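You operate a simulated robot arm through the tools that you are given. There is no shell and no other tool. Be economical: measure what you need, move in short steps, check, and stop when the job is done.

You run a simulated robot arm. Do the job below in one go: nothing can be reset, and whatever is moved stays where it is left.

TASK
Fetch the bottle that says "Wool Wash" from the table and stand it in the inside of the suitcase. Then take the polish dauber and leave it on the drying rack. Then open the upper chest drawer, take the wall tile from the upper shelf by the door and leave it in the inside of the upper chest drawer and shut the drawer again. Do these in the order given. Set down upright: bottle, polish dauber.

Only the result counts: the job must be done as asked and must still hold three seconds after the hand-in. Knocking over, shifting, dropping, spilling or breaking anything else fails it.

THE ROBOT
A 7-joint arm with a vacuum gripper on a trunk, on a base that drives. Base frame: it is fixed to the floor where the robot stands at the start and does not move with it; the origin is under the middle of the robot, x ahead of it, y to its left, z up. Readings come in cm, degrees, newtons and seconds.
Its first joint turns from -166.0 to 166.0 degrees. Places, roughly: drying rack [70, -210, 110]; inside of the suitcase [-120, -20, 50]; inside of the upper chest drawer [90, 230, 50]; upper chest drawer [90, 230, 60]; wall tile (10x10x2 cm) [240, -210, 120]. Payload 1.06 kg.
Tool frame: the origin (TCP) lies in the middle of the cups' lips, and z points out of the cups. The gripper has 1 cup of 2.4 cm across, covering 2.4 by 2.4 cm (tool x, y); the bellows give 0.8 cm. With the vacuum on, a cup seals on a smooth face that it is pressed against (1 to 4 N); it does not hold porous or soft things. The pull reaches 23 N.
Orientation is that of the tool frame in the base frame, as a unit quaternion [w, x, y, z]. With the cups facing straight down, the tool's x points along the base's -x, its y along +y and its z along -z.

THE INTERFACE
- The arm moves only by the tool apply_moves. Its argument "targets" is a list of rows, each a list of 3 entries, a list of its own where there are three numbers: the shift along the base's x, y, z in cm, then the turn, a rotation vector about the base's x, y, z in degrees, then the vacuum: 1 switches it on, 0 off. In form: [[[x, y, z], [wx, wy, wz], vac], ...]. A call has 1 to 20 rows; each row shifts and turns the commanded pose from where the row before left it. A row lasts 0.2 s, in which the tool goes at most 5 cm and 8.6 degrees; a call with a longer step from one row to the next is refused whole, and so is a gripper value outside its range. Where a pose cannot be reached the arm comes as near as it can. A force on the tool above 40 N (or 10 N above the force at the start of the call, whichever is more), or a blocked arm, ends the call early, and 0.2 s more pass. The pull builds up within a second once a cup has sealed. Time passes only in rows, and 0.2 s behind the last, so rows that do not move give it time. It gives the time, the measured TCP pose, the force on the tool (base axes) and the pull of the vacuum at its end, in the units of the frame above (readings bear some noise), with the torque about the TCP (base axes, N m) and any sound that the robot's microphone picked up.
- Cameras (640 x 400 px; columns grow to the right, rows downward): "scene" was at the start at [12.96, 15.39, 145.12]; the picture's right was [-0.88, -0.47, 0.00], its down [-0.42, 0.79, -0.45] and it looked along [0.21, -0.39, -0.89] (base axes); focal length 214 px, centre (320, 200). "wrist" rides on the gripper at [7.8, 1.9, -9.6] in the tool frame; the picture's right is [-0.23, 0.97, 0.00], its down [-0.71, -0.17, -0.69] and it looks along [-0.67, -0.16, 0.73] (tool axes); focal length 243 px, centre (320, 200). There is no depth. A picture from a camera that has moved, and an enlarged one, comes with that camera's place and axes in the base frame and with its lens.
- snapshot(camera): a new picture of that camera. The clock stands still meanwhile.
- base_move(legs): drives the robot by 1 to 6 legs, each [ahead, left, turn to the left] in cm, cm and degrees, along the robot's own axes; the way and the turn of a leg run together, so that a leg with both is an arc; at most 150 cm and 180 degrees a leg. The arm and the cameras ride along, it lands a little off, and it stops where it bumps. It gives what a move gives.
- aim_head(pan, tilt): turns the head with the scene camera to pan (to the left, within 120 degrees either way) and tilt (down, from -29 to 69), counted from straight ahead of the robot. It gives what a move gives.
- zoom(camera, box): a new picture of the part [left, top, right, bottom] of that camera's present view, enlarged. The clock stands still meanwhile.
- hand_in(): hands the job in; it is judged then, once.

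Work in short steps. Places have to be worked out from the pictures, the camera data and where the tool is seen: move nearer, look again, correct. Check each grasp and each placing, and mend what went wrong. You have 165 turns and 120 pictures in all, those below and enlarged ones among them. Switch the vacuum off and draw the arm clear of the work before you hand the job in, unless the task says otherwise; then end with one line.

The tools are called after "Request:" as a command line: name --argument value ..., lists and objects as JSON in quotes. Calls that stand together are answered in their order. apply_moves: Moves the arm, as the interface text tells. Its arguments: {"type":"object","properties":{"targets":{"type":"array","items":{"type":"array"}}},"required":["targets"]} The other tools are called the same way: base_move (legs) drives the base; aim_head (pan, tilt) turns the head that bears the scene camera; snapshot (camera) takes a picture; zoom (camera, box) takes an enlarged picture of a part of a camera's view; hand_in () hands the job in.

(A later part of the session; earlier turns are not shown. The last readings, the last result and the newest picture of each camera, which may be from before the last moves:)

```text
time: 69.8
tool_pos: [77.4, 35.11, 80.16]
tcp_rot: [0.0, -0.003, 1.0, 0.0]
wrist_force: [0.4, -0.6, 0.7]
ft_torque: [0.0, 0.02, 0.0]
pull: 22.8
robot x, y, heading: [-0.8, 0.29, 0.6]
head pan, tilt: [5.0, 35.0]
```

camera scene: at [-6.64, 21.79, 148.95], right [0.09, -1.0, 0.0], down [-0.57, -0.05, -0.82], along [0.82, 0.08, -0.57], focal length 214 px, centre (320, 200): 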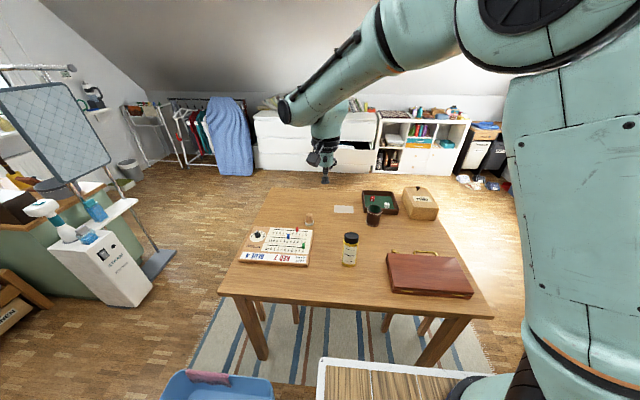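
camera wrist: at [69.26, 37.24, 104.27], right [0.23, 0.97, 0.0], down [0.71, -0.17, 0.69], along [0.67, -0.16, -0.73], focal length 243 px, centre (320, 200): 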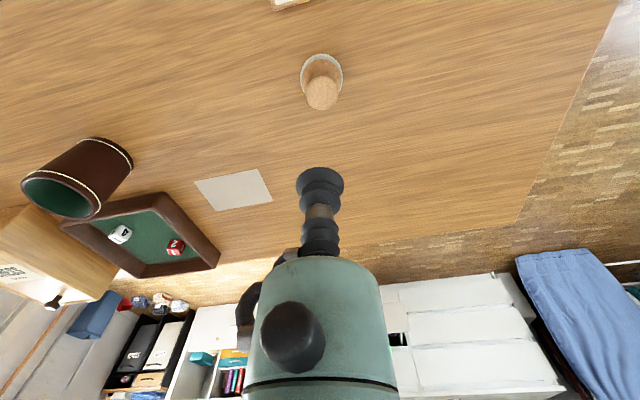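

Sealed (22.8 N). I lift, then back off and turn right to face the sink wall.

Request:
apply_moves --targets '[[[0, 0, 1], [0, 0, 0], 1], [[0, 0, 2], [0, 0, 0], 1], [[0, 0, 4], [0, 0, 0], 1], [[0, 0, 4], [0, 0, 0], 1], [[0, 0, 4], [0, 0, 0], 1], [[0, 0, 4], [0, 0, 0], 1], [[0, 0, 4], [0, 0, 0], 1], [[0, 0, 4], [0, 0, 0], 1], [[-2, -3, 4], [0, 0, 0], 1], [[-2, -3, 4], [0, 0, 0], 1], [[-2, -3, 4], [0, 0, 0], 1], [[-2, -3, 4], [0, 0, 0], 1], [[-2, -3, 2], [0, 0, 0], 1], [[-2, -3, 0], [0, 0, 0], 1], [[0, 0, 0], [0, 0, 0], 1]]'

Request:
base_move --legs '[[-25, 0, 0], [0, 0, -90]]'

Request:
aim_head --pan 15 --tilt 15

Request:
snapshot --camera "scene"

```text
refused: row 9 steps farther than a row can; nothing moved
```

```text
time: 75.4
tool_pos: [10.21, -78.04, 80.09]
tcp_rot: [0.001, 0.698, 0.716, 0.0]
wrist_force: [0.7, -0.2, 0.6]
ft_torque: [0.02, -0.03, -0.01]
pull: 0.1
robot x, y, heading: [-26.03, -0.03, -88.1]
head pan, tilt: [5.0, 35.0]
```

```text
time: 76.3
tool_pos: [10.06, -77.98, 80.1]
tcp_rot: [0.001, 0.698, 0.716, 0.0]
wrist_force: [-0.1, -0.1, -0.1]
ft_torque: [0.01, -0.01, 0.0]
pull: 0.0
robot x, y, heading: [-26.45, -0.27, -88.3]
head pan, tilt: [15.0, 15.0]
```

```text
83 pictures are left
camera scene: at [-2.39, -18.56, 152.14], right [-0.96, -0.28, 0.0], down [-0.07, 0.25, -0.97], along [0.27, -0.93, -0.26], focal length 214 px, centre (320, 200)
```

scene: 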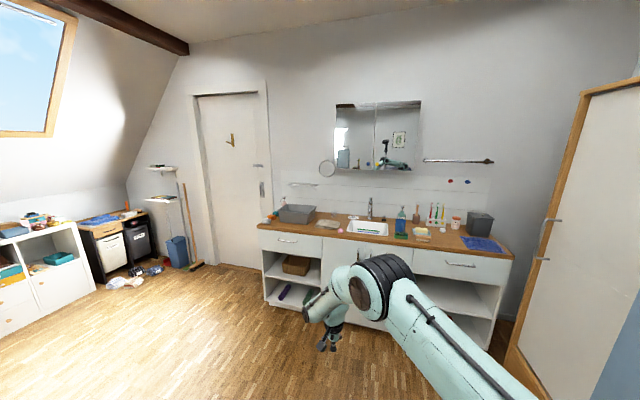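

The lift was refused (a row was too long) while the base moved on, and the dauber was lost. I must look at the table to see what happened.

Request:
aim_head --pan 88 --tilt 38

Request:
snapshot --camera "scene"

```text
time: 77.7
tool_pos: [10.15, -78.09, 80.14]
tcp_rot: [0.0, 0.698, 0.716, 0.0]
wrist_force: [-0.8, -0.5, 0.3]
ft_torque: [0.0, -0.03, -0.05]
pull: 0.0
robot x, y, heading: [-26.52, 0.02, -88.4]
head pan, tilt: [88.0, 38.0]
```

```text
82 pictures are left
camera scene: at [3.6, -9.68, 148.49], right [-0.01, -1.0, 0.0], down [-0.62, 0.01, -0.79], along [0.79, -0.01, -0.62], focal length 214 px, centre (320, 200)
```

scene: 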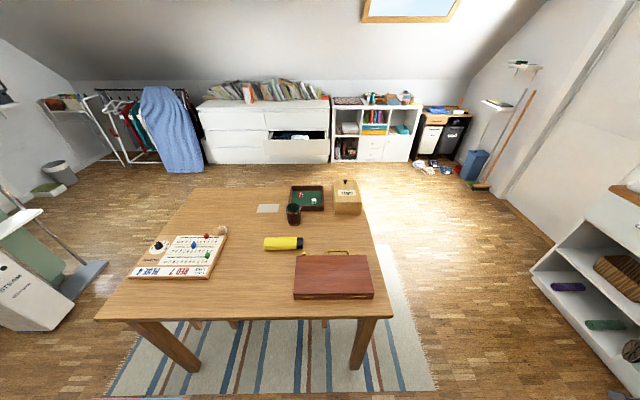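

The dauber seems to rest at the scoreboard and the Shampoo bottle has been knocked over. I zoom to assess so I can mend it.

Request:
zoom --camera "scene" --box '[120, 220, 250, 300]'

Request:
zoom --camera "scene" --box '[240, 195, 400, 305]'

```text
4.92 times, centred on (185, 260) of scene
camera zoom: at [3.6, -9.68, 148.49], right [-0.01, -1.0, 0.0], down [-0.62, 0.01, -0.79], along [0.79, -0.01, -0.62], focal length 1056 px, centre (985, -95)
```

zoom: 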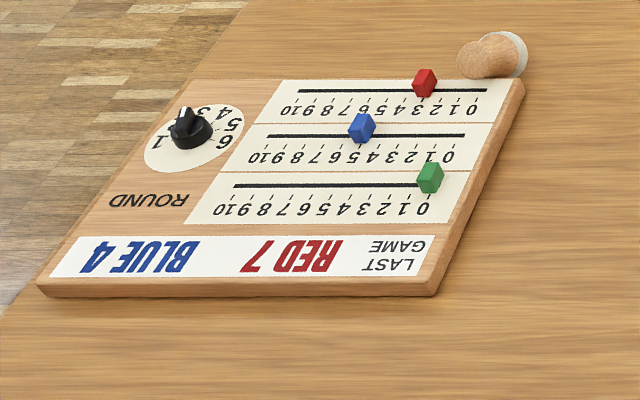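

```text
3.64 times, centred on (320, 250) of scene
camera zoom: at [3.6, -9.68, 148.49], right [-0.01, -1.0, 0.0], down [-0.62, 0.01, -0.79], along [0.79, -0.01, -0.62], focal length 780 px, centre (320, 18)
```

zoom: 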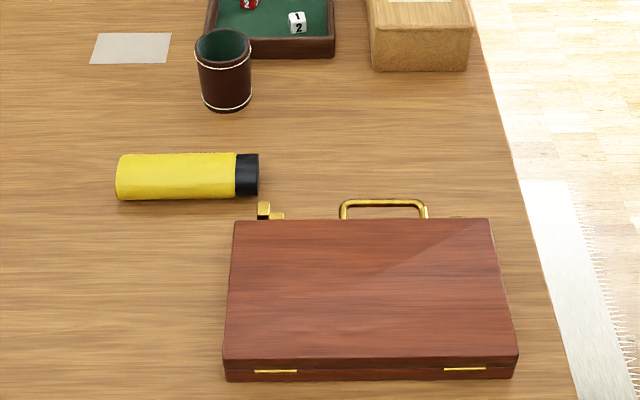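

The shampoo must be stood back up and the dauber regrasped. First I raise the arm to a safe height (valid steps this time).

Request:
apply_moves --targets '[[[0, 0, 4], [0, 0, 0], 0], [[0, 0, 4], [0, 0, 0], 0], [[0, 0, 4], [0, 0, 0], 0], [[0, 0, 4], [0, 0, 0], 0], [[0, 0, 4], [0, 0, 0], 0], [[0, 0, 4], [0, 0, 0], 0], [[0, 0, 4], [0, 0, 0], 0], [[0, 0, 4], [0, 0, 0], 0], [[0, 0, 4], [0, 0, 0], 0], [[0, 0, 4], [0, 0, 0], 0]]'

```text
time: 79.9
tool_pos: [10.21, -78.0, 120.23]
tcp_rot: [0.0, 0.698, 0.716, 0.0]
wrist_force: [0.7, 0.0, -0.1]
ft_torque: [-0.03, 0.01, 0.02]
pull: 0.1
robot x, y, heading: [-26.49, -0.01, -88.6]
head pan, tilt: [88.0, 38.0]
```

Arm is at z=120. I turn back to the table (heading 0) and drive forward a bit.

Request:
base_move --legs '[[0, 0, 88.5], [20, 0, 0]]'

Request:
aim_head --pan 0 --tilt 45

Request:
snapshot --camera "scene"

```text
time: 85.3
tool_pos: [72.23, 35.52, 120.12]
tcp_rot: [0.0, -0.005, 1.0, 0.001]
wrist_force: [0.4, -0.1, 0.8]
ft_torque: [-0.01, -0.02, -0.01]
pull: 0.1
robot x, y, heading: [-6.39, 0.16, 0.8]
head pan, tilt: [88.0, 38.0]
```

```text
time: 86.9
tool_pos: [72.25, 35.48, 120.3]
tcp_rot: [0.0, -0.006, 1.0, 0.0]
wrist_force: [0.3, -0.7, -1.6]
ft_torque: [-0.02, -0.05, -0.02]
pull: 0.1
robot x, y, heading: [-6.3, -0.06, 0.6]
head pan, tilt: [0.0, 45.0]
```

```text
79 pictures are left
camera scene: at [11.68, 21.29, 147.47], right [0.01, -1.0, 0.0], down [-0.71, -0.01, -0.71], along [0.71, 0.01, -0.71], focal length 214 px, centre (320, 200)
```

scene: 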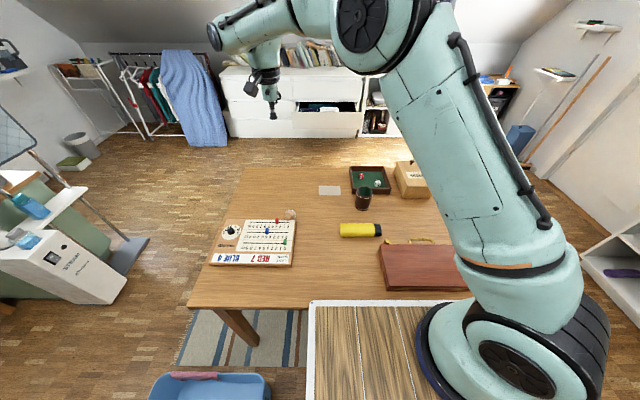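

Shampoo now lies at about (65, 5), axis along y, cap toward -y; it originally stood at about (53.4, 15.3). I hover above it.

Request:
apply_moves --targets '[[[-1, -4, -2], [0, 0, 0], 0], [[-1, -4, -2], [0, 0, 0], 0], [[-1, -4, -2], [0, 0, 0], 0], [[-1, -4, -2], [0, 0, 0], 0], [[-1, -4, -2], [0, 0, 0], 0], [[-1, -4, -2], [0, 0, 0], 0], [[-1, -4, -2], [0, 0, 0], 0], [[0, -2, -4], [0, 0, 0], 0], [[0, 0, -4], [0, 0, 0], 0], [[0, 0, -3], [0, 0, 0], 0]]'

Request:
snapshot --camera "wrist"

Request:
zoom --camera "scene" --box '[280, 150, 440, 260]'

```text
time: 89.1
tool_pos: [65.24, 5.52, 95.25]
tcp_rot: [0.001, -0.005, 1.0, 0.0]
wrist_force: [0.0, 0.0, -0.3]
ft_torque: [-0.01, -0.02, 0.04]
pull: 0.0
robot x, y, heading: [-6.3, 0.31, 0.4]
head pan, tilt: [0.0, 45.0]
```

```text
78 pictures are left
camera wrist: at [57.51, 7.4, 104.69], right [0.22, 0.97, 0.0], down [0.71, -0.16, 0.69], along [0.67, -0.15, -0.73], focal length 243 px, centre (320, 200)
```

wrist: 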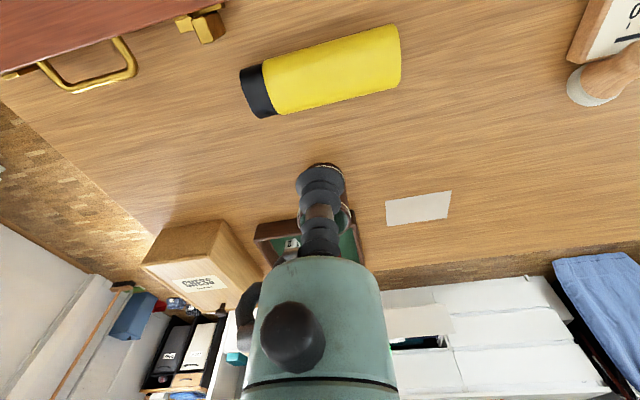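

```text
3.64 times, centred on (360, 205) of scene
camera zoom: at [11.65, 21.26, 147.47], right [0.01, -1.0, 0.0], down [-0.71, -0.01, -0.71], along [0.71, 0.01, -0.71], focal length 780 px, centre (174, 182)
```

zoom: 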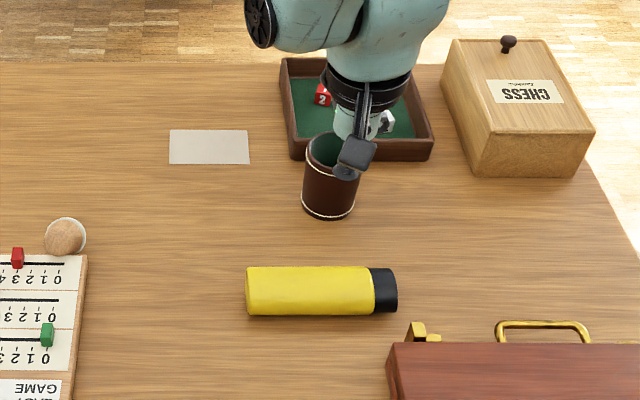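

Bottle axis at x≈65.1, mid y≈5.4. I try to seal on its smooth yellow side from above.

Request:
apply_moves --targets '[[[0, 0.3, -4], [0, 0, 0], 1], [[0, 0, -4], [0, 0, 0], 1], [[0, 0, -4], [0, 0, 0], 1], [[0, 0, -2], [0, 0, 0], 1], [[0, 0, -0.5], [0, 0, 0], 1], [[0, 0, -0.4], [0, 0, 0], 1], [[0, 0, 0], [0, 0, 0], 1]]'

```text
time: 90.7
tool_pos: [65.25, 5.73, 80.32]
tcp_rot: [-0.001, -0.006, 1.0, 0.0]
wrist_force: [-0.4, 0.0, 0.2]
ft_torque: [0.0, -0.04, 0.03]
pull: 0.1
robot x, y, heading: [-6.13, 0.13, 0.6]
head pan, tilt: [0.0, 45.0]
```

Request:
apply_moves --targets '[[[0, 0, -0.4], [0, 0, 0], 1], [[0, 0, -0.3], [0, 0, 0], 1], [[0, 0, -0.3], [0, 0, 0], 1], [[0, 0, 0], [0, 0, 0], 1]]'

Request:
zoom --camera "scene" --box '[320, 190, 400, 240]'

```text
time: 91.7
tool_pos: [65.16, 5.76, 79.38]
tcp_rot: [0.0, -0.005, 1.0, 0.0]
wrist_force: [0.0, -0.2, -0.3]
ft_torque: [-0.01, 0.02, 0.01]
pull: 0.0
robot x, y, heading: [-6.12, -0.02, 0.7]
head pan, tilt: [0.0, 45.0]
```

```text
8.00 times, centred on (360, 215) of scene
camera zoom: at [11.69, 21.28, 147.47], right [0.01, -1.0, 0.0], down [-0.71, -0.01, -0.71], along [0.71, 0.01, -0.71], focal length 1716 px, centre (0, 80)
```

zoom: 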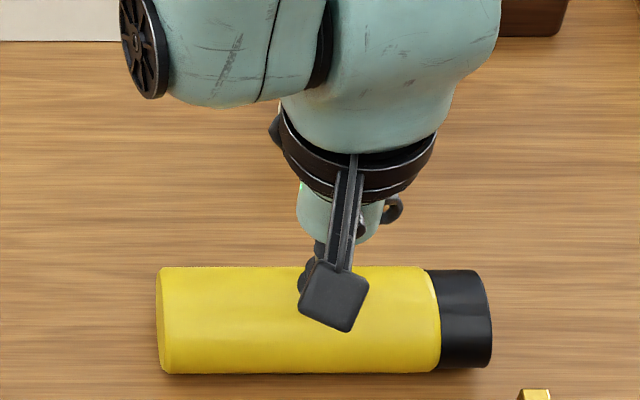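

No contact yet; continue in small steps.

Request:
apply_moves --targets '[[[0, 0, -0.3], [0, 0, 0], 1], [[0, 0, -0.3], [0, 0, 0], 1], [[0, 0, -0.2], [0, 0, 0], 1], [[0, 0, 0], [0, 0, 0], 1]]'

```text
time: 92.7
tool_pos: [65.17, 5.76, 78.55]
tcp_rot: [0.001, -0.005, 1.0, 0.0]
wrist_force: [-0.5, 0.3, 0.4]
ft_torque: [-0.03, -0.01, -0.02]
pull: 0.1
robot x, y, heading: [-6.34, 0.26, 0.9]
head pan, tilt: [0.0, 45.0]
```

Still none; I check the wrist view for the cup's place relative to the bottle.

Request:
snapshot --camera "wrist"

```text
75 pictures are left
camera wrist: at [57.42, 7.67, 87.98], right [0.22, 0.97, 0.0], down [0.71, -0.16, 0.69], along [0.67, -0.15, -0.73], focal length 243 px, centre (320, 200)
```

wrist: 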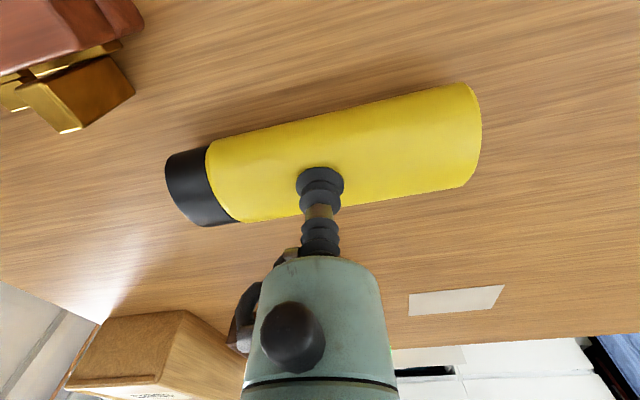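

Cup is centred over the bottle; I keep lowering gently.

Request:
apply_moves --targets '[[[0, 0, -0.2], [0, 0, 0], 1], [[0, 0, -0.2], [0, 0, 0], 1], [[0, 0, 0], [0, 0, 0], 1]]'

```text
time: 93.5
tool_pos: [65.23, 5.84, 78.26]
tcp_rot: [0.001, -0.005, 1.0, 0.0]
wrist_force: [0.6, -0.9, 8.9]
ft_torque: [0.02, -0.14, -0.1]
pull: 23.4
robot x, y, heading: [-6.45, -0.05, 0.7]
head pan, tilt: [0.0, 45.0]
```

Sealed on the side (23.4 N). I lift gently.

Request:
apply_moves --targets '[[[0, 0, 0.5], [0, 0, 0], 1], [[0, 0, 1], [0, 0, 0], 1], [[0, 0, 2], [0, 0, 0], 1], [[0, 0, 3], [0, 0, 0], 1], [[0, 0, 3], [0, 0, 0], 1], [[0, 0, 3], [0, 0, 0], 1], [[0, 0, 3], [0, 0, 0], 1], [[0, 0, 3], [0, 0, 0], 1], [[0, 0, 3], [0, 0, 0], 1], [[0, 0, 0], [0, 0, 0], 1]]'

Request:
snapshot --camera "wrist"

```text
time: 95.7
tool_pos: [65.16, 5.97, 99.64]
tcp_rot: [-0.001, -0.005, 1.0, 0.0]
wrist_force: [-0.5, 0.4, -2.8]
ft_torque: [0.0, -0.01, -0.02]
pull: 23.3
robot x, y, heading: [-6.08, 0.3, 0.7]
head pan, tilt: [0.0, 45.0]
```

```text
74 pictures are left
camera wrist: at [57.42, 7.76, 109.12], right [0.22, 0.97, 0.0], down [0.71, -0.16, 0.69], along [0.67, -0.15, -0.73], focal length 243 px, centre (320, 200)
```

wrist: 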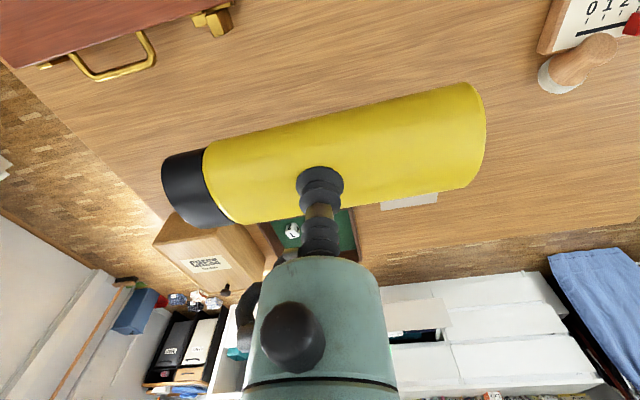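

Held and balanced. I back the robot away 27 cm to make room for a horizontal tool.

Request:
base_move --legs '[[-27, 0, 0]]'

```text
time: 97.6
tool_pos: [38.1, 5.63, 99.67]
tcp_rot: [0.0, -0.006, 1.0, 0.0]
wrist_force: [-0.2, 0.9, -2.1]
ft_torque: [0.03, -0.01, -0.01]
pull: 22.6
robot x, y, heading: [-33.23, -0.1, 0.8]
head pan, tilt: [0.0, 45.0]
```

Now yaw +90° so the cap points along +x, raising and moving slightly forward.

Request:
apply_moves --targets '[[[1, 0.9, 0.5], [0, 0, 8.2], 1], [[1, 0.9, 0.5], [0, 0, 8.2], 1], [[1, 0.9, 0.5], [0, 0, 8.2], 1], [[1, 0.9, 0.5], [0, 0, 8.2], 1], [[1, 0.9, 0.5], [0, 0, 8.2], 1], [[1, 0.9, 0.5], [0, 0, 8.2], 1], [[1, 0.9, 0.5], [0, 0, 8.2], 1], [[1, 0.9, 0.5], [0, 0, 8.2], 1], [[1, 0.9, 0.5], [0, 0, 8.2], 1], [[1, 0.9, 0.5], [0, 0, 8.2], 1], [[1, 0.6, 0.5], [0, 0, 7.6], 1], [[0, 0, 0], [0, 0, 0], 1]]'

Request:
zoom --camera "scene" --box '[220, 100, 420, 260]'

```text
time: 100.2
tool_pos: [49.0, 15.13, 105.1]
tcp_rot: [0.001, 0.709, -0.705, -0.001]
wrist_force: [0.7, 0.2, -2.4]
ft_torque: [0.0, 0.03, -0.01]
pull: 22.7
robot x, y, heading: [-33.23, -0.4, 0.5]
head pan, tilt: [0.0, 45.0]
```

```text
2.50 times, centred on (320, 180) of scene
camera zoom: at [-15.5, 20.98, 147.47], right [0.01, -1.0, 0.0], down [-0.71, -0.01, -0.71], along [0.71, 0.01, -0.71], focal length 536 px, centre (320, 250)
```

zoom: 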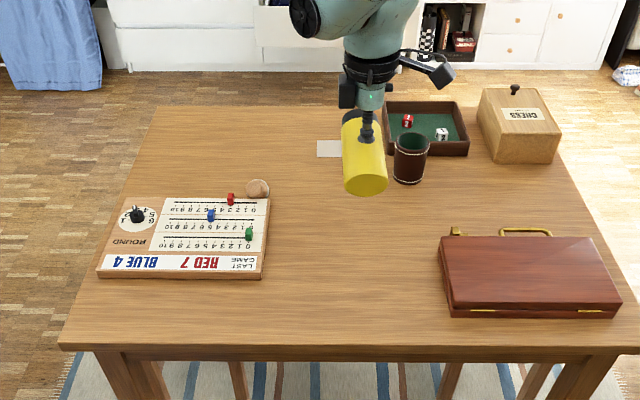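

Cap now points +x. I pitch -90° about y to stand the bottle up (cap up, tool pointing +x).

Request:
apply_moves --targets '[[[0, 0, 0], [0, -8.2, 0], 1], [[0, 0, 0], [0, -8.2, 0], 1], [[0, 0, 0], [0, -8.2, 0], 1], [[0, 0, 0], [0, -8.2, 0], 1], [[0, 0, 0], [0, -8.2, 0], 1], [[0, 0, 0], [0, -8.2, 0], 1], [[0, 0, 0], [0, -8.2, 0], 1], [[0, 0, 0], [0, -8.2, 0], 1], [[0, 0, 0], [0, -8.2, 0], 1], [[0, 0, 0], [0, -8.2, 0], 1], [[0, 0, 0], [0, -7.7, 0], 1], [[0, 0, 0], [0, 0, 0], 1]]'

Request:
snapshot --camera "scene"

```text
time: 102.8
tool_pos: [48.94, 15.11, 104.99]
tcp_rot: [-0.498, 0.502, -0.5, 0.499]
wrist_force: [0.0, -0.5, -2.3]
ft_torque: [0.0, 0.07, -0.03]
pull: 23.1
robot x, y, heading: [-33.5, 0.03, 0.5]
head pan, tilt: [0.0, 45.0]
```

```text
72 pictures are left
camera scene: at [-15.5, 20.99, 147.46], right [0.01, -1.0, 0.0], down [-0.71, -0.01, -0.71], along [0.71, 0.01, -0.71], focal length 214 px, centre (320, 200)
```

scene: 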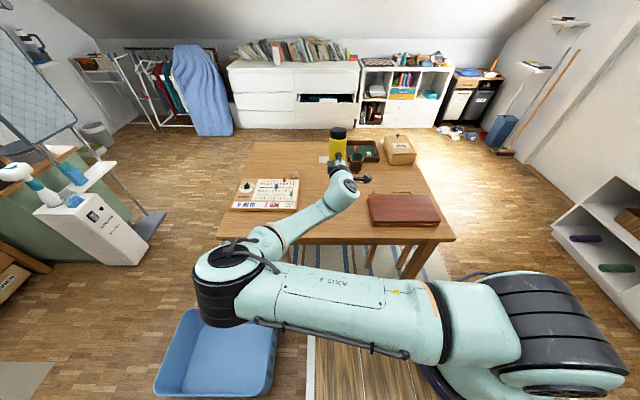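

Bottle upright in the air. I lower to just above the table at its original place.

Request:
apply_moves --targets '[[[0.5, 0.1, -2], [0, 0, 0], 1], [[0.5, 0.1, -2], [0, 0, 0], 1], [[0.5, 0.1, -2], [0, 0, 0], 1], [[0.4, 0, -2], [0, 0, 0], 1], [[0.3, 0, -2], [0, 0, 0], 1], [[0, 0, -2], [0, 0, 0], 1], [[0, 0, -2], [0, 0, 0], 1], [[0, 0, -2], [0, 0, 0], 1], [[0, 0, -1], [0, 0, 0], 1], [[0, 0, 0], [0, 0, 0], 1]]'

Request:
snapshot --camera "scene"

Request:
zoom --camera "scene" --box '[290, 120, 400, 220]'

```text
time: 105.0
tool_pos: [51.1, 15.45, 88.12]
tcp_rot: [-0.498, 0.502, -0.501, 0.5]
wrist_force: [-0.6, 0.3, -2.3]
ft_torque: [0.0, 0.04, -0.01]
pull: 22.7
robot x, y, heading: [-33.37, -0.09, 0.8]
head pan, tilt: [0.0, 45.0]
```

```text
71 pictures are left
camera scene: at [-15.5, 20.99, 147.46], right [0.01, -1.0, 0.0], down [-0.71, -0.01, -0.71], along [0.71, 0.01, -0.71], focal length 214 px, centre (320, 200)
```

scene: 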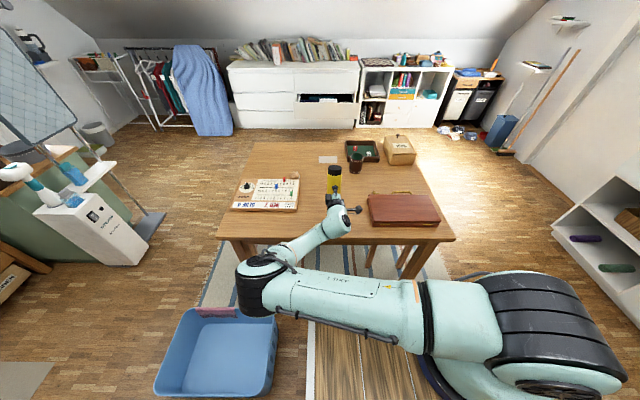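

```text
4.00 times, centred on (345, 170) of scene
camera zoom: at [-15.5, 20.99, 147.46], right [0.01, -1.0, 0.0], down [-0.71, -0.01, -0.71], along [0.71, 0.01, -0.71], focal length 858 px, centre (220, 320)
```

zoom: 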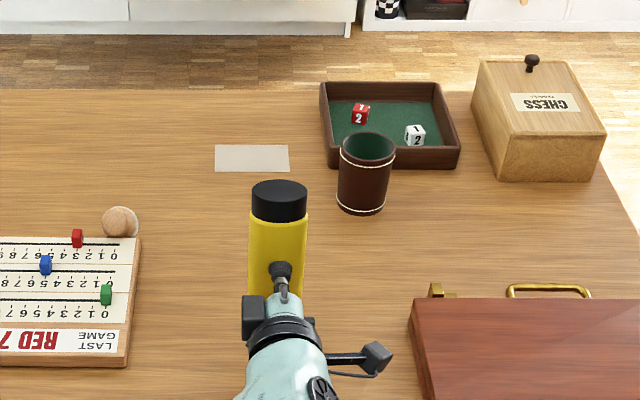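

Arm appears clear of the table. I lower in small steps until touch.

Request:
apply_moves --targets '[[[0, 0, -1], [0, 0, 0], 1], [[0, 0, -1], [0, 0, 0], 1], [[0, 0, -0.7], [0, 0, 0], 1], [[0, 0, -0.5], [0, 0, 0], 1], [[0, 0, 0], [0, 0, 0], 1]]'

```text
time: 106.2
tool_pos: [51.21, 15.43, 84.91]
tcp_rot: [-0.498, 0.502, -0.501, 0.499]
wrist_force: [0.2, -0.3, -2.0]
ft_torque: [0.0, 0.09, 0.02]
pull: 23.1
robot x, y, heading: [-33.53, -0.38, 0.8]
head pan, tilt: [0.0, 45.0]
```

Request:
apply_moves --targets '[[[0, 0, -0.5], [0, 0, 0], 1], [[0, 0, -0.5], [0, 0, 0], 1], [[0, 0, -0.3], [0, 0, 0], 1], [[0, 0, 0], [0, 0, 0], 1]]'

```text
time: 107.2
tool_pos: [51.13, 15.54, 83.66]
tcp_rot: [-0.499, 0.502, -0.5, 0.499]
wrist_force: [0.8, 0.1, -2.6]
ft_torque: [0.0, 0.04, 0.0]
pull: 22.7
robot x, y, heading: [-33.66, -0.38, 0.6]
head pan, tilt: [0.0, 45.0]
```

Request:
apply_moves --targets '[[[0, 0, -0.4], [0, 0, 0], 1], [[0, 0, -0.3], [0, 0, 0], 1], [[0, 0, -0.3], [0, 0, 0], 1], [[0, 0, 0], [0, 0, 0], 1]]'

```text
time: 108.2
tool_pos: [51.2, 15.5, 82.6]
tcp_rot: [-0.497, 0.502, -0.501, 0.5]
wrist_force: [0.4, -0.2, -2.3]
ft_torque: [-0.01, 0.08, 0.04]
pull: 22.5
robot x, y, heading: [-33.73, 0.06, 0.6]
head pan, tilt: [0.0, 45.0]
```

Request:
apply_moves --targets '[[[0, 0, -0.3], [0, 0, 0], 1], [[0, 0, -0.3], [0, 0, 0], 1], [[0, 0, 0], [0, 0, 0], 1]]'

Request:
zoom --camera "scene" --box '[290, 150, 390, 230]'

```text
time: 109.0
tool_pos: [51.21, 15.4, 81.98]
tcp_rot: [-0.498, 0.503, -0.501, 0.499]
wrist_force: [-3.7, -1.3, 6.0]
ft_torque: [0.08, -0.03, 0.04]
pull: 23.1
robot x, y, heading: [-33.76, -0.32, 0.6]
head pan, tilt: [0.0, 45.0]
```

```text
5.00 times, centred on (340, 190) of scene
camera zoom: at [-15.55, 20.98, 147.47], right [0.01, -1.0, 0.0], down [-0.71, -0.01, -0.71], along [0.71, 0.01, -0.71], focal length 1072 px, centre (220, 250)
```

zoom: 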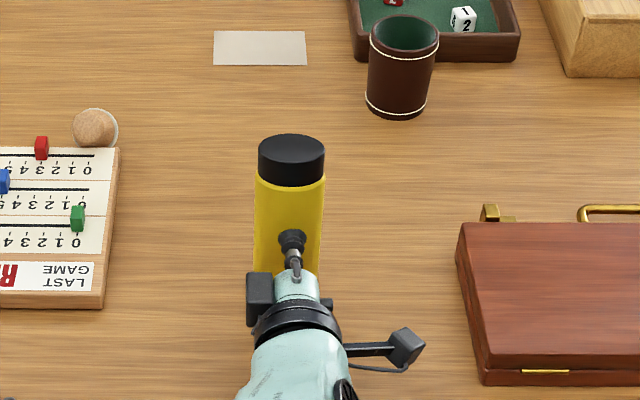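

Touchdown (≈8 N change). I release and draw straight back.

Request:
apply_moves --targets '[[[0, 0, 0.1], [0, 0, 0], 1], [[0, 0, 0], [0, 0, 0], 0], [[0, 0, 0], [0, 0, 0], 0], [[0, 0, 0], [0, 0, 0], 0], [[0, 0, 0], [0, 0, 0], 0], [[-0.5, 0, 0], [0, 0, 0], 0], [[-0.7, 0, 0], [0, 0, 0], 0], [[-1, 0, 0], [0, 0, 0], 0], [[-2, 0, 0], [0, 0, 0], 0]]'

Request:
zoom --camera "scene" --box '[290, 150, 390, 230]'

```text
time: 111.0
tool_pos: [46.82, 15.46, 82.19]
tcp_rot: [-0.498, 0.502, -0.5, 0.5]
wrist_force: [0.5, 0.1, -0.9]
ft_torque: [0.03, 0.0, 0.01]
pull: 0.0
robot x, y, heading: [-33.78, -0.06, 0.5]
head pan, tilt: [0.0, 45.0]
```

```text
5.00 times, centred on (340, 190) of scene
camera zoom: at [-15.5, 20.98, 147.46], right [0.01, -1.0, 0.0], down [-0.71, -0.01, -0.71], along [0.71, 0.01, -0.71], focal length 1072 px, centre (220, 250)
```

zoom: 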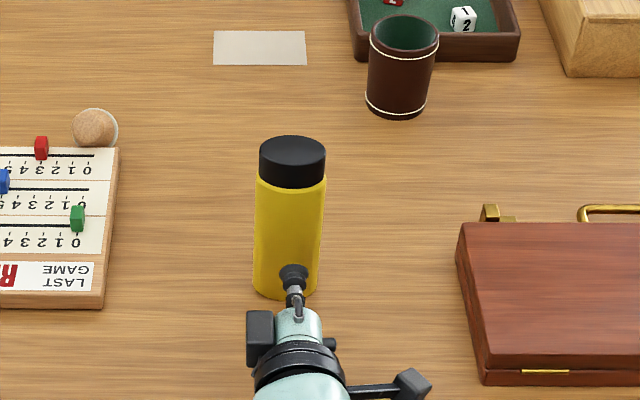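

Shampoo stands again at its place. Now I inspect the dauber's pose closely.

Request:
zoom --camera "scene" --box '[294, 165, 324, 185]'

Request:
snapshot --camera "wrist"

```text
16.00 times, centred on (309, 175) of scene
camera zoom: at [-15.5, 20.98, 147.46], right [0.01, -1.0, 0.0], down [-0.71, -0.01, -0.71], along [0.71, 0.01, -0.71], focal length 3432 px, centre (496, 600)
```

zoom: 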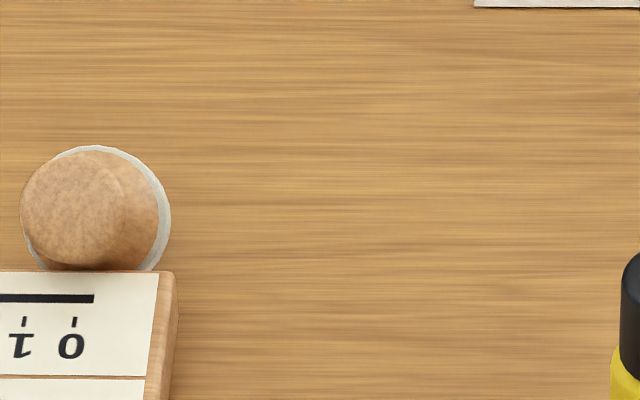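

```text
66 pictures are left
camera wrist: at [37.43, 7.68, 80.21], right [-0.01, 0.23, -0.97], down [-0.68, 0.71, 0.17], along [0.73, 0.67, 0.15], focal length 243 px, centre (320, 200)
```

wrist: 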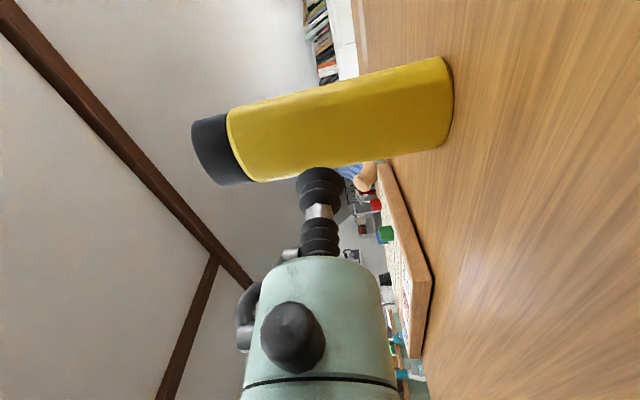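

The dauber leans against the board's far edge: its top disc centre is near (70, 35.1, 79.5), axis pointing about (-0.78, 0, 0.62). I raise the arm and pitch the tool to face along that axis, camera to the side.

Request:
apply_moves --targets '[[[-0.5, 0, 3], [0, 0, 0], 0], [[0, 0, 4], [0, 0, 0], 0], [[0, 0, 4], [0, 0, 0], 0], [[0, 0, 4], [0, 0, 0], 0], [[0, 0, 4], [0, 0, 0], 0], [[0, 0, 3], [0, 0, 0], 0], [[0, 4, 0], [0, 7.6, 0], 0], [[0, 4, 0], [0, 7.6, 0], 0], [[0, 4, 0], [0, 7.6, 0], 0], [[0, 4, 0], [0, 7.6, 0], 0], [[0, 3.5, 0], [0, 7.6, 0], 0], [[0, 0, 0], [0, 0, 0], 0]]'

```text
time: 113.6
tool_pos: [46.55, 35.15, 104.15]
tcp_rot: [-0.308, 0.638, -0.636, 0.307]
wrist_force: [0.5, -0.7, -0.2]
ft_torque: [0.0, 0.03, 0.01]
pull: 0.0
robot x, y, heading: [-33.63, -0.05, 0.8]
head pan, tilt: [0.0, 45.0]
```

I check arm clearance before driving forward.

Request:
snapshot --camera "scene"

```text
65 pictures are left
camera scene: at [-15.51, 20.99, 147.46], right [0.01, -1.0, 0.0], down [-0.71, -0.01, -0.71], along [0.71, 0.01, -0.71], focal length 214 px, centre (320, 200)
```

scene: 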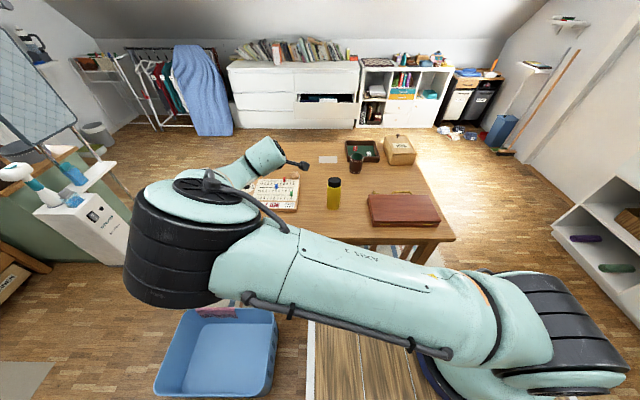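

Elbow is high and clear. Drive forward 20 cm and view the dauber with the wrist camera.

Request:
base_move --legs '[[20, 0, 0]]'

Request:
apply_moves --targets '[[[-1, 0, -4], [0, 0, 0], 0], [[-1, 0, -4], [0, 0, 0], 0], [[-0.5, 0, -4], [0, 0, 0], 0], [[0, 0, -3], [0, 0, 0], 0], [[0, 0, 0], [0, 0, 0], 0]]'

Request:
snapshot --camera "wrist"

Request:
snapshot --camera "scene"

```text
time: 115.2
tool_pos: [66.96, 35.11, 104.15]
tcp_rot: [-0.308, 0.638, -0.635, 0.309]
wrist_force: [0.0, -0.2, 0.2]
ft_torque: [-0.01, -0.01, 0.04]
pull: 0.0
robot x, y, heading: [-13.06, -0.09, 0.2]
head pan, tilt: [0.0, 45.0]
```

```text
time: 116.5
tool_pos: [64.52, 35.1, 89.06]
tcp_rot: [-0.308, 0.637, -0.635, 0.308]
wrist_force: [1.2, -0.9, 0.2]
ft_torque: [0.0, -0.03, 0.01]
pull: 0.1
robot x, y, heading: [-13.36, -0.03, 0.4]
head pan, tilt: [0.0, 45.0]
```

```text
64 pictures are left
camera wrist: at [55.95, 27.35, 93.48], right [-0.6, 0.23, -0.76], down [-0.43, 0.71, 0.56], along [0.67, 0.67, -0.33], focal length 243 px, centre (320, 200)
```

wrist: 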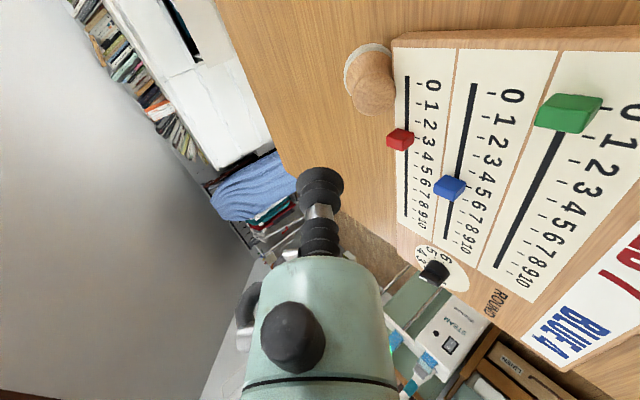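

```text
63 pictures are left
camera scene: at [4.82, 21.17, 147.46], right [0.01, -1.0, 0.0], down [-0.71, -0.01, -0.71], along [0.71, 0.01, -0.71], focal length 214 px, centre (320, 200)
```

scene: 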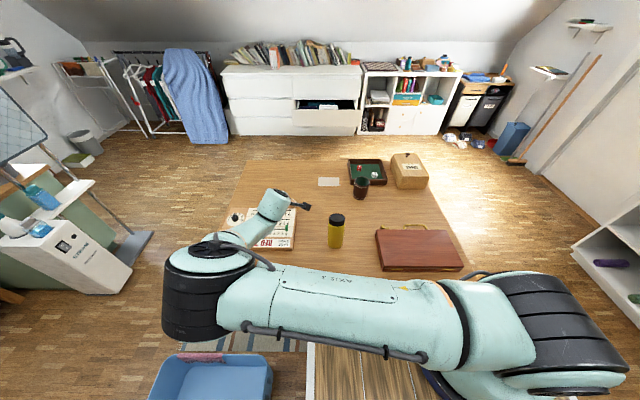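

Request:
zoom --camera "wrist" --box '[320, 30, 420, 130]'

Request:
zoom --camera "scene" --box '[240, 170, 340, 250]'

```text
4.00 times, centred on (370, 80) of wrist
camera zoom: at [55.95, 27.35, 93.48], right [-0.6, 0.23, -0.76], down [-0.43, 0.71, 0.56], along [0.67, 0.67, -0.33], focal length 970 px, centre (120, 680)
```

zoom: 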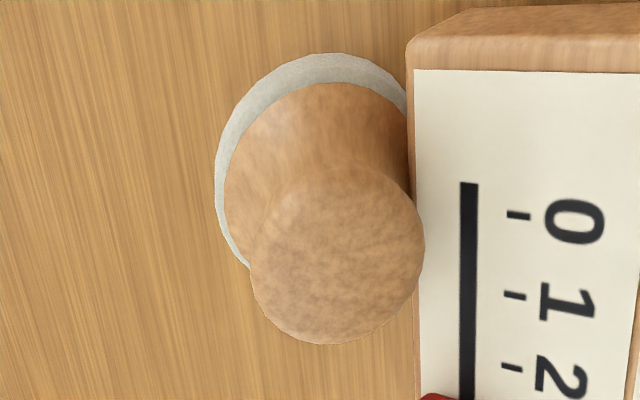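

```text
5.00 times, centred on (290, 210) of scene
camera zoom: at [4.82, 21.17, 147.46], right [0.01, -1.0, 0.0], down [-0.71, -0.01, -0.71], along [0.71, 0.01, -0.71], focal length 1072 px, centre (470, 150)
```

zoom: 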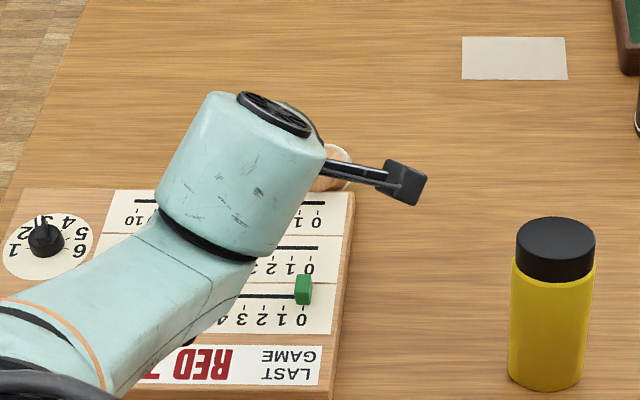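

Triangulation: top disc centre (69.9, 35.1, 79.5), axis elevation ≈39.5° — matching. I line up 7 cm out, then approach along the axis to 1.2 cm out.

Request:
apply_moves --targets '[[[0, 0, -2.6], [0, 1.5, 0], 1], [[0, 0, -2.5], [0, 0, 0], 1], [[1.54, 0, -1.27], [0, 0, 0], 1], [[1.54, 0, -1.27], [0, 0, 0], 1], [[1.16, 0, -0.95], [0, 0, 0], 1], [[0, 0, 0], [0, 0, 0], 1]]'

Request:
snapshot --camera "wrist"

```text
time: 117.8
tool_pos: [68.62, 35.22, 80.53]
tcp_rot: [-0.3, 0.641, -0.64, 0.3]
wrist_force: [0.0, 0.7, 0.5]
ft_torque: [0.02, -0.01, -0.01]
pull: 0.1
robot x, y, heading: [-12.96, 0.05, 0.4]
head pan, tilt: [0.0, 45.0]
```

```text
60 pictures are left
camera wrist: at [60.26, 27.36, 85.13], right [-0.62, 0.23, -0.75], down [-0.42, 0.71, 0.57], along [0.66, 0.67, -0.34], focal length 243 px, centre (320, 200)
```

wrist: 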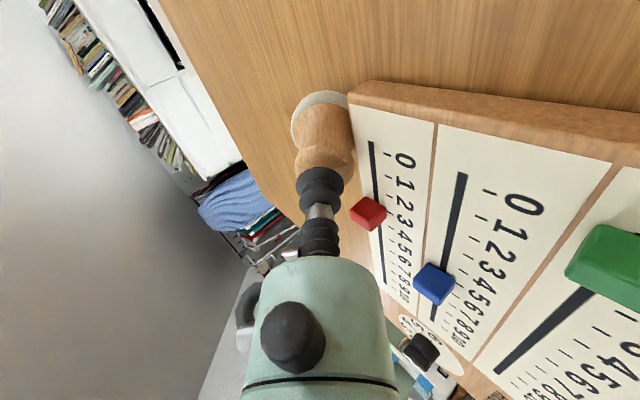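

Request:
zoom --camera "wrist" --box '[270, 80, 390, 210]'

```text
3.08 times, centred on (330, 145) of wrist
camera zoom: at [60.26, 27.36, 85.13], right [-0.62, 0.23, -0.75], down [-0.42, 0.71, 0.57], along [0.66, 0.67, -0.34], focal length 746 px, centre (289, 369)
```

zoom: 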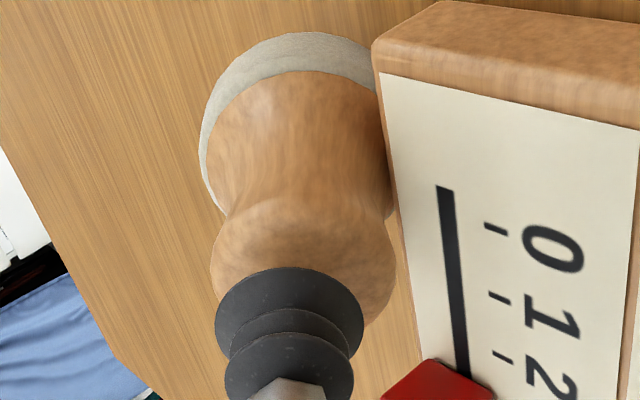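

Cup is ~0.28 cm off sideways and ~1.7 cm away. I correct and press in gently.

Request:
apply_moves --targets '[[[0.3, 0.06, -0.53], [0, 0, 0], 1], [[0.46, 0, -0.38], [0, 0, 0], 1], [[0.23, 0, -0.19], [0, 0, 0], 1], [[0.16, 0, -0.13], [0, 0, 0], 1], [[0, 0, 0], [0, 0, 0], 1], [[0, 0, 0], [0, 0, 0], 1]]'

```text
time: 119.2
tool_pos: [69.81, 35.23, 79.39]
tcp_rot: [-0.3, 0.64, -0.64, 0.301]
wrist_force: [-0.9, 0.1, 4.1]
ft_torque: [-0.04, -0.09, 0.01]
pull: 23.0
robot x, y, heading: [-13.21, -0.18, 0.6]
head pan, tilt: [0.0, 45.0]
```

Sealed (23 N). I lift straight up with valid step sizes.

Request:
apply_moves --targets '[[[0.2, 0, 0.5], [0, 0, 0], 1], [[0.2, 0, 1], [0, 0, 0], 1], [[0.2, 0, 2], [0, 0, 0], 1], [[0, 0, 3], [0, 0, 0], 1], [[0, 0, 4], [0, 0, 0], 1], [[0, 0, 4], [0, 0, 0], 1], [[0, 0, 4], [0, 0, 0], 1], [[0, 0, 4], [0, 0, 0], 1], [[0, 0, 4], [0, 0, 0], 1], [[0, 0, 4], [0, 0, 0], 1], [[0, 0, 4], [0, 0, 0], 1], [[0, 0, 4], [0, 0, 0], 1], [[0, 0, 0], [0, 0, 0], 1]]'

Request:
snapshot --camera "wrist"

```text
time: 122.0
tool_pos: [70.45, 35.14, 117.85]
tcp_rot: [-0.3, 0.641, -0.64, 0.3]
wrist_force: [-0.9, -0.2, -0.4]
ft_torque: [0.04, -0.01, -0.02]
pull: 22.7
robot x, y, heading: [-13.09, 0.2, 0.6]
head pan, tilt: [0.0, 45.0]
```

```text
58 pictures are left
camera wrist: at [61.95, 27.44, 122.46], right [-0.62, 0.23, -0.75], down [-0.42, 0.71, 0.57], along [0.66, 0.67, -0.34], focal length 243 px, centre (320, 200)
```

wrist: 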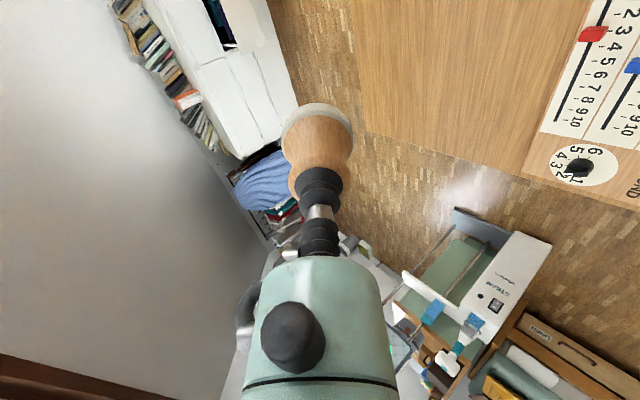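

Dauber held. I return the tool to pointing down and yaw back to the standard orientation.

Request:
apply_moves --targets '[[[-1, 0, 0.5], [0, 8.4, 0], 1], [[-1, 0, 0.5], [0, 8.4, 0], 1], [[-1, 0, 0.5], [0, 8.4, 0], 1], [[-1, 0, 0.5], [0, 8.4, 0], 1], [[-1, 0, 0.5], [0, 8.4, 0], 1], [[-1, 0, 0.5], [0, 8.2, 0], 1], [[0, 0, 0], [0, 0, -8.5], 1], [[0, 0, 0], [0, 0, -8.5], 1], [[0, 0, 0], [0, 0, -8.5], 1], [[0, 0, 0], [0, 0, -8.5], 1], [[0, 0, 0], [0, 0, -8.5], 1], [[0, 0, 0], [0, 0, -8.5], 1], [[0, 0, 0], [0, 0, -8.5], 1], [[0, 0, 0], [0, 0, -8.5], 1], [[0, 0, 0], [0, 0, -8.5], 1], [[0, 0, 0], [0, 0, -8.5], 1], [[0, 0, 0], [0, 0, -5], 1], [[0, 0, 0], [0, 0, 0], 1]]'

```text
time: 125.8
tool_pos: [64.39, 35.16, 120.91]
tcp_rot: [-0.001, -0.001, 1.0, 0.0]
wrist_force: [0.6, 0.8, -1.2]
ft_torque: [-0.02, 0.02, 0.0]
pull: 22.5
robot x, y, heading: [-13.56, -0.06, 0.5]
head pan, tilt: [0.0, 45.0]
```

Now back off and turn right to face the sink wall.

Request:
base_move --legs '[[-12, 0, 0], [0, 0, -90]]'

Request:
aim_head --pan 90 --tilt 38

Request:
snapshot --camera "scene"

Request:
aim_head --pan 30 --tilt 15

Request:
snapshot --camera "scene"

```text
time: 130.9
tool_pos: [10.53, -77.35, 120.97]
tcp_rot: [0.0, 0.704, 0.71, 0.0]
wrist_force: [0.6, 1.0, -0.8]
ft_torque: [0.01, -0.02, 0.03]
pull: 23.3
robot x, y, heading: [-24.93, 0.18, -89.2]
head pan, tilt: [0.0, 45.0]
```

```text
time: 132.5
tool_pos: [10.57, -77.41, 120.86]
tcp_rot: [0.0, 0.704, 0.71, 0.0]
wrist_force: [0.0, 0.7, -1.1]
ft_torque: [0.03, 0.03, -0.02]
pull: 22.6
robot x, y, heading: [-24.82, -0.07, -89.3]
head pan, tilt: [90.0, 38.0]
```

```text
57 pictures are left
camera scene: at [4.78, -9.65, 148.49], right [0.02, -1.0, 0.0], down [-0.62, -0.01, -0.79], along [0.79, 0.01, -0.62], focal length 214 px, centre (320, 200)
```

scene: 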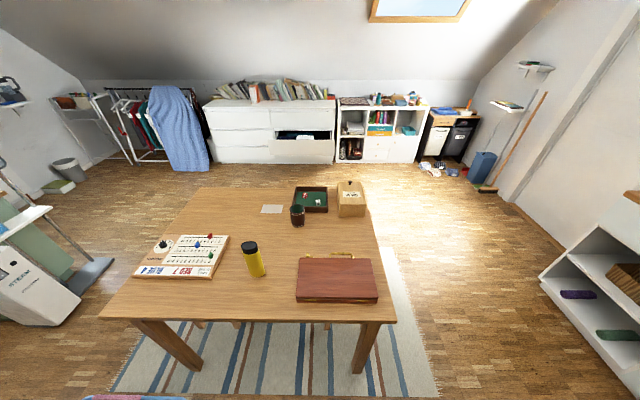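

```text
time: 133.8
tool_pos: [10.62, -77.38, 120.83]
tcp_rot: [0.0, 0.704, 0.71, 0.0]
wrist_force: [0.9, 0.4, -0.6]
ft_torque: [0.04, -0.01, 0.02]
pull: 22.6
robot x, y, heading: [-24.84, 0.22, -89.5]
head pan, tilt: [30.0, 15.0]
```

```text
56 pictures are left
camera scene: at [0.95, -17.8, 152.14], right [-0.86, -0.51, 0.0], down [-0.13, 0.22, -0.97], along [0.5, -0.83, -0.26], focal length 214 px, centre (320, 200)
```

scene: 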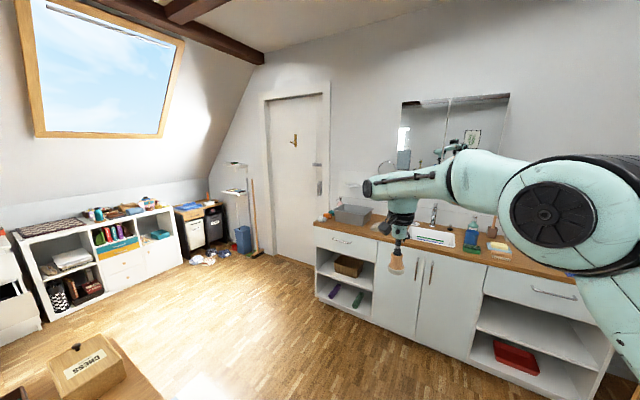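

Table is in order again. I drive ahead 80 then left 85 to stand before the rack wall.

Request:
base_move --legs '[[80, 0, 0], [0, 80, 0]]'

Request:
aim_head --pan 0 --tilt 25

Request:
snapshot --camera "scene"

```text
time: 142.0
tool_pos: [90.65, -156.37, 120.81]
tcp_rot: [0.0, 0.706, 0.709, 0.0]
wrist_force: [-0.2, 0.1, -0.1]
ft_torque: [-0.01, 0.05, -0.01]
pull: 22.7
robot x, y, heading: [55.33, -78.67, -89.2]
head pan, tilt: [30.0, 15.0]
```

```text
time: 142.9
tool_pos: [90.55, -156.42, 120.92]
tcp_rot: [0.0, 0.705, 0.709, 0.0]
wrist_force: [-0.9, 0.1, 0.0]
ft_torque: [0.01, 0.02, 0.01]
pull: 23.0
robot x, y, heading: [55.04, -78.62, -89.3]
head pan, tilt: [0.0, 25.0]
```

```text
55 pictures are left
camera scene: at [76.48, -97.85, 150.53], right [-1.0, -0.01, 0.0], down [-0.01, 0.42, -0.91], along [0.01, -0.91, -0.42], focal length 214 px, centre (320, 200)
```

scene: 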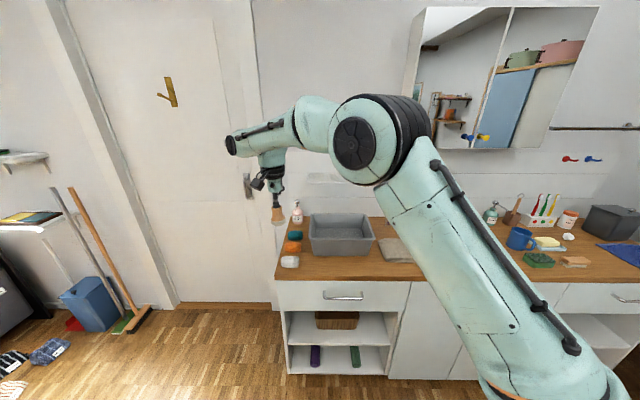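

Request:
zoom --camera "scene" --box '[255, 150, 405, 250]'

```text
4.00 times, centred on (330, 200) of scene
camera zoom: at [76.48, -97.85, 150.53], right [-1.0, -0.01, 0.0], down [-0.01, 0.42, -0.91], along [0.01, -0.91, -0.42], focal length 858 px, centre (280, 200)
```

zoom: 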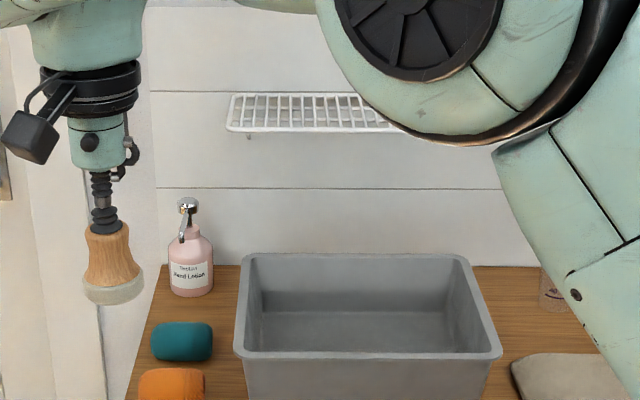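

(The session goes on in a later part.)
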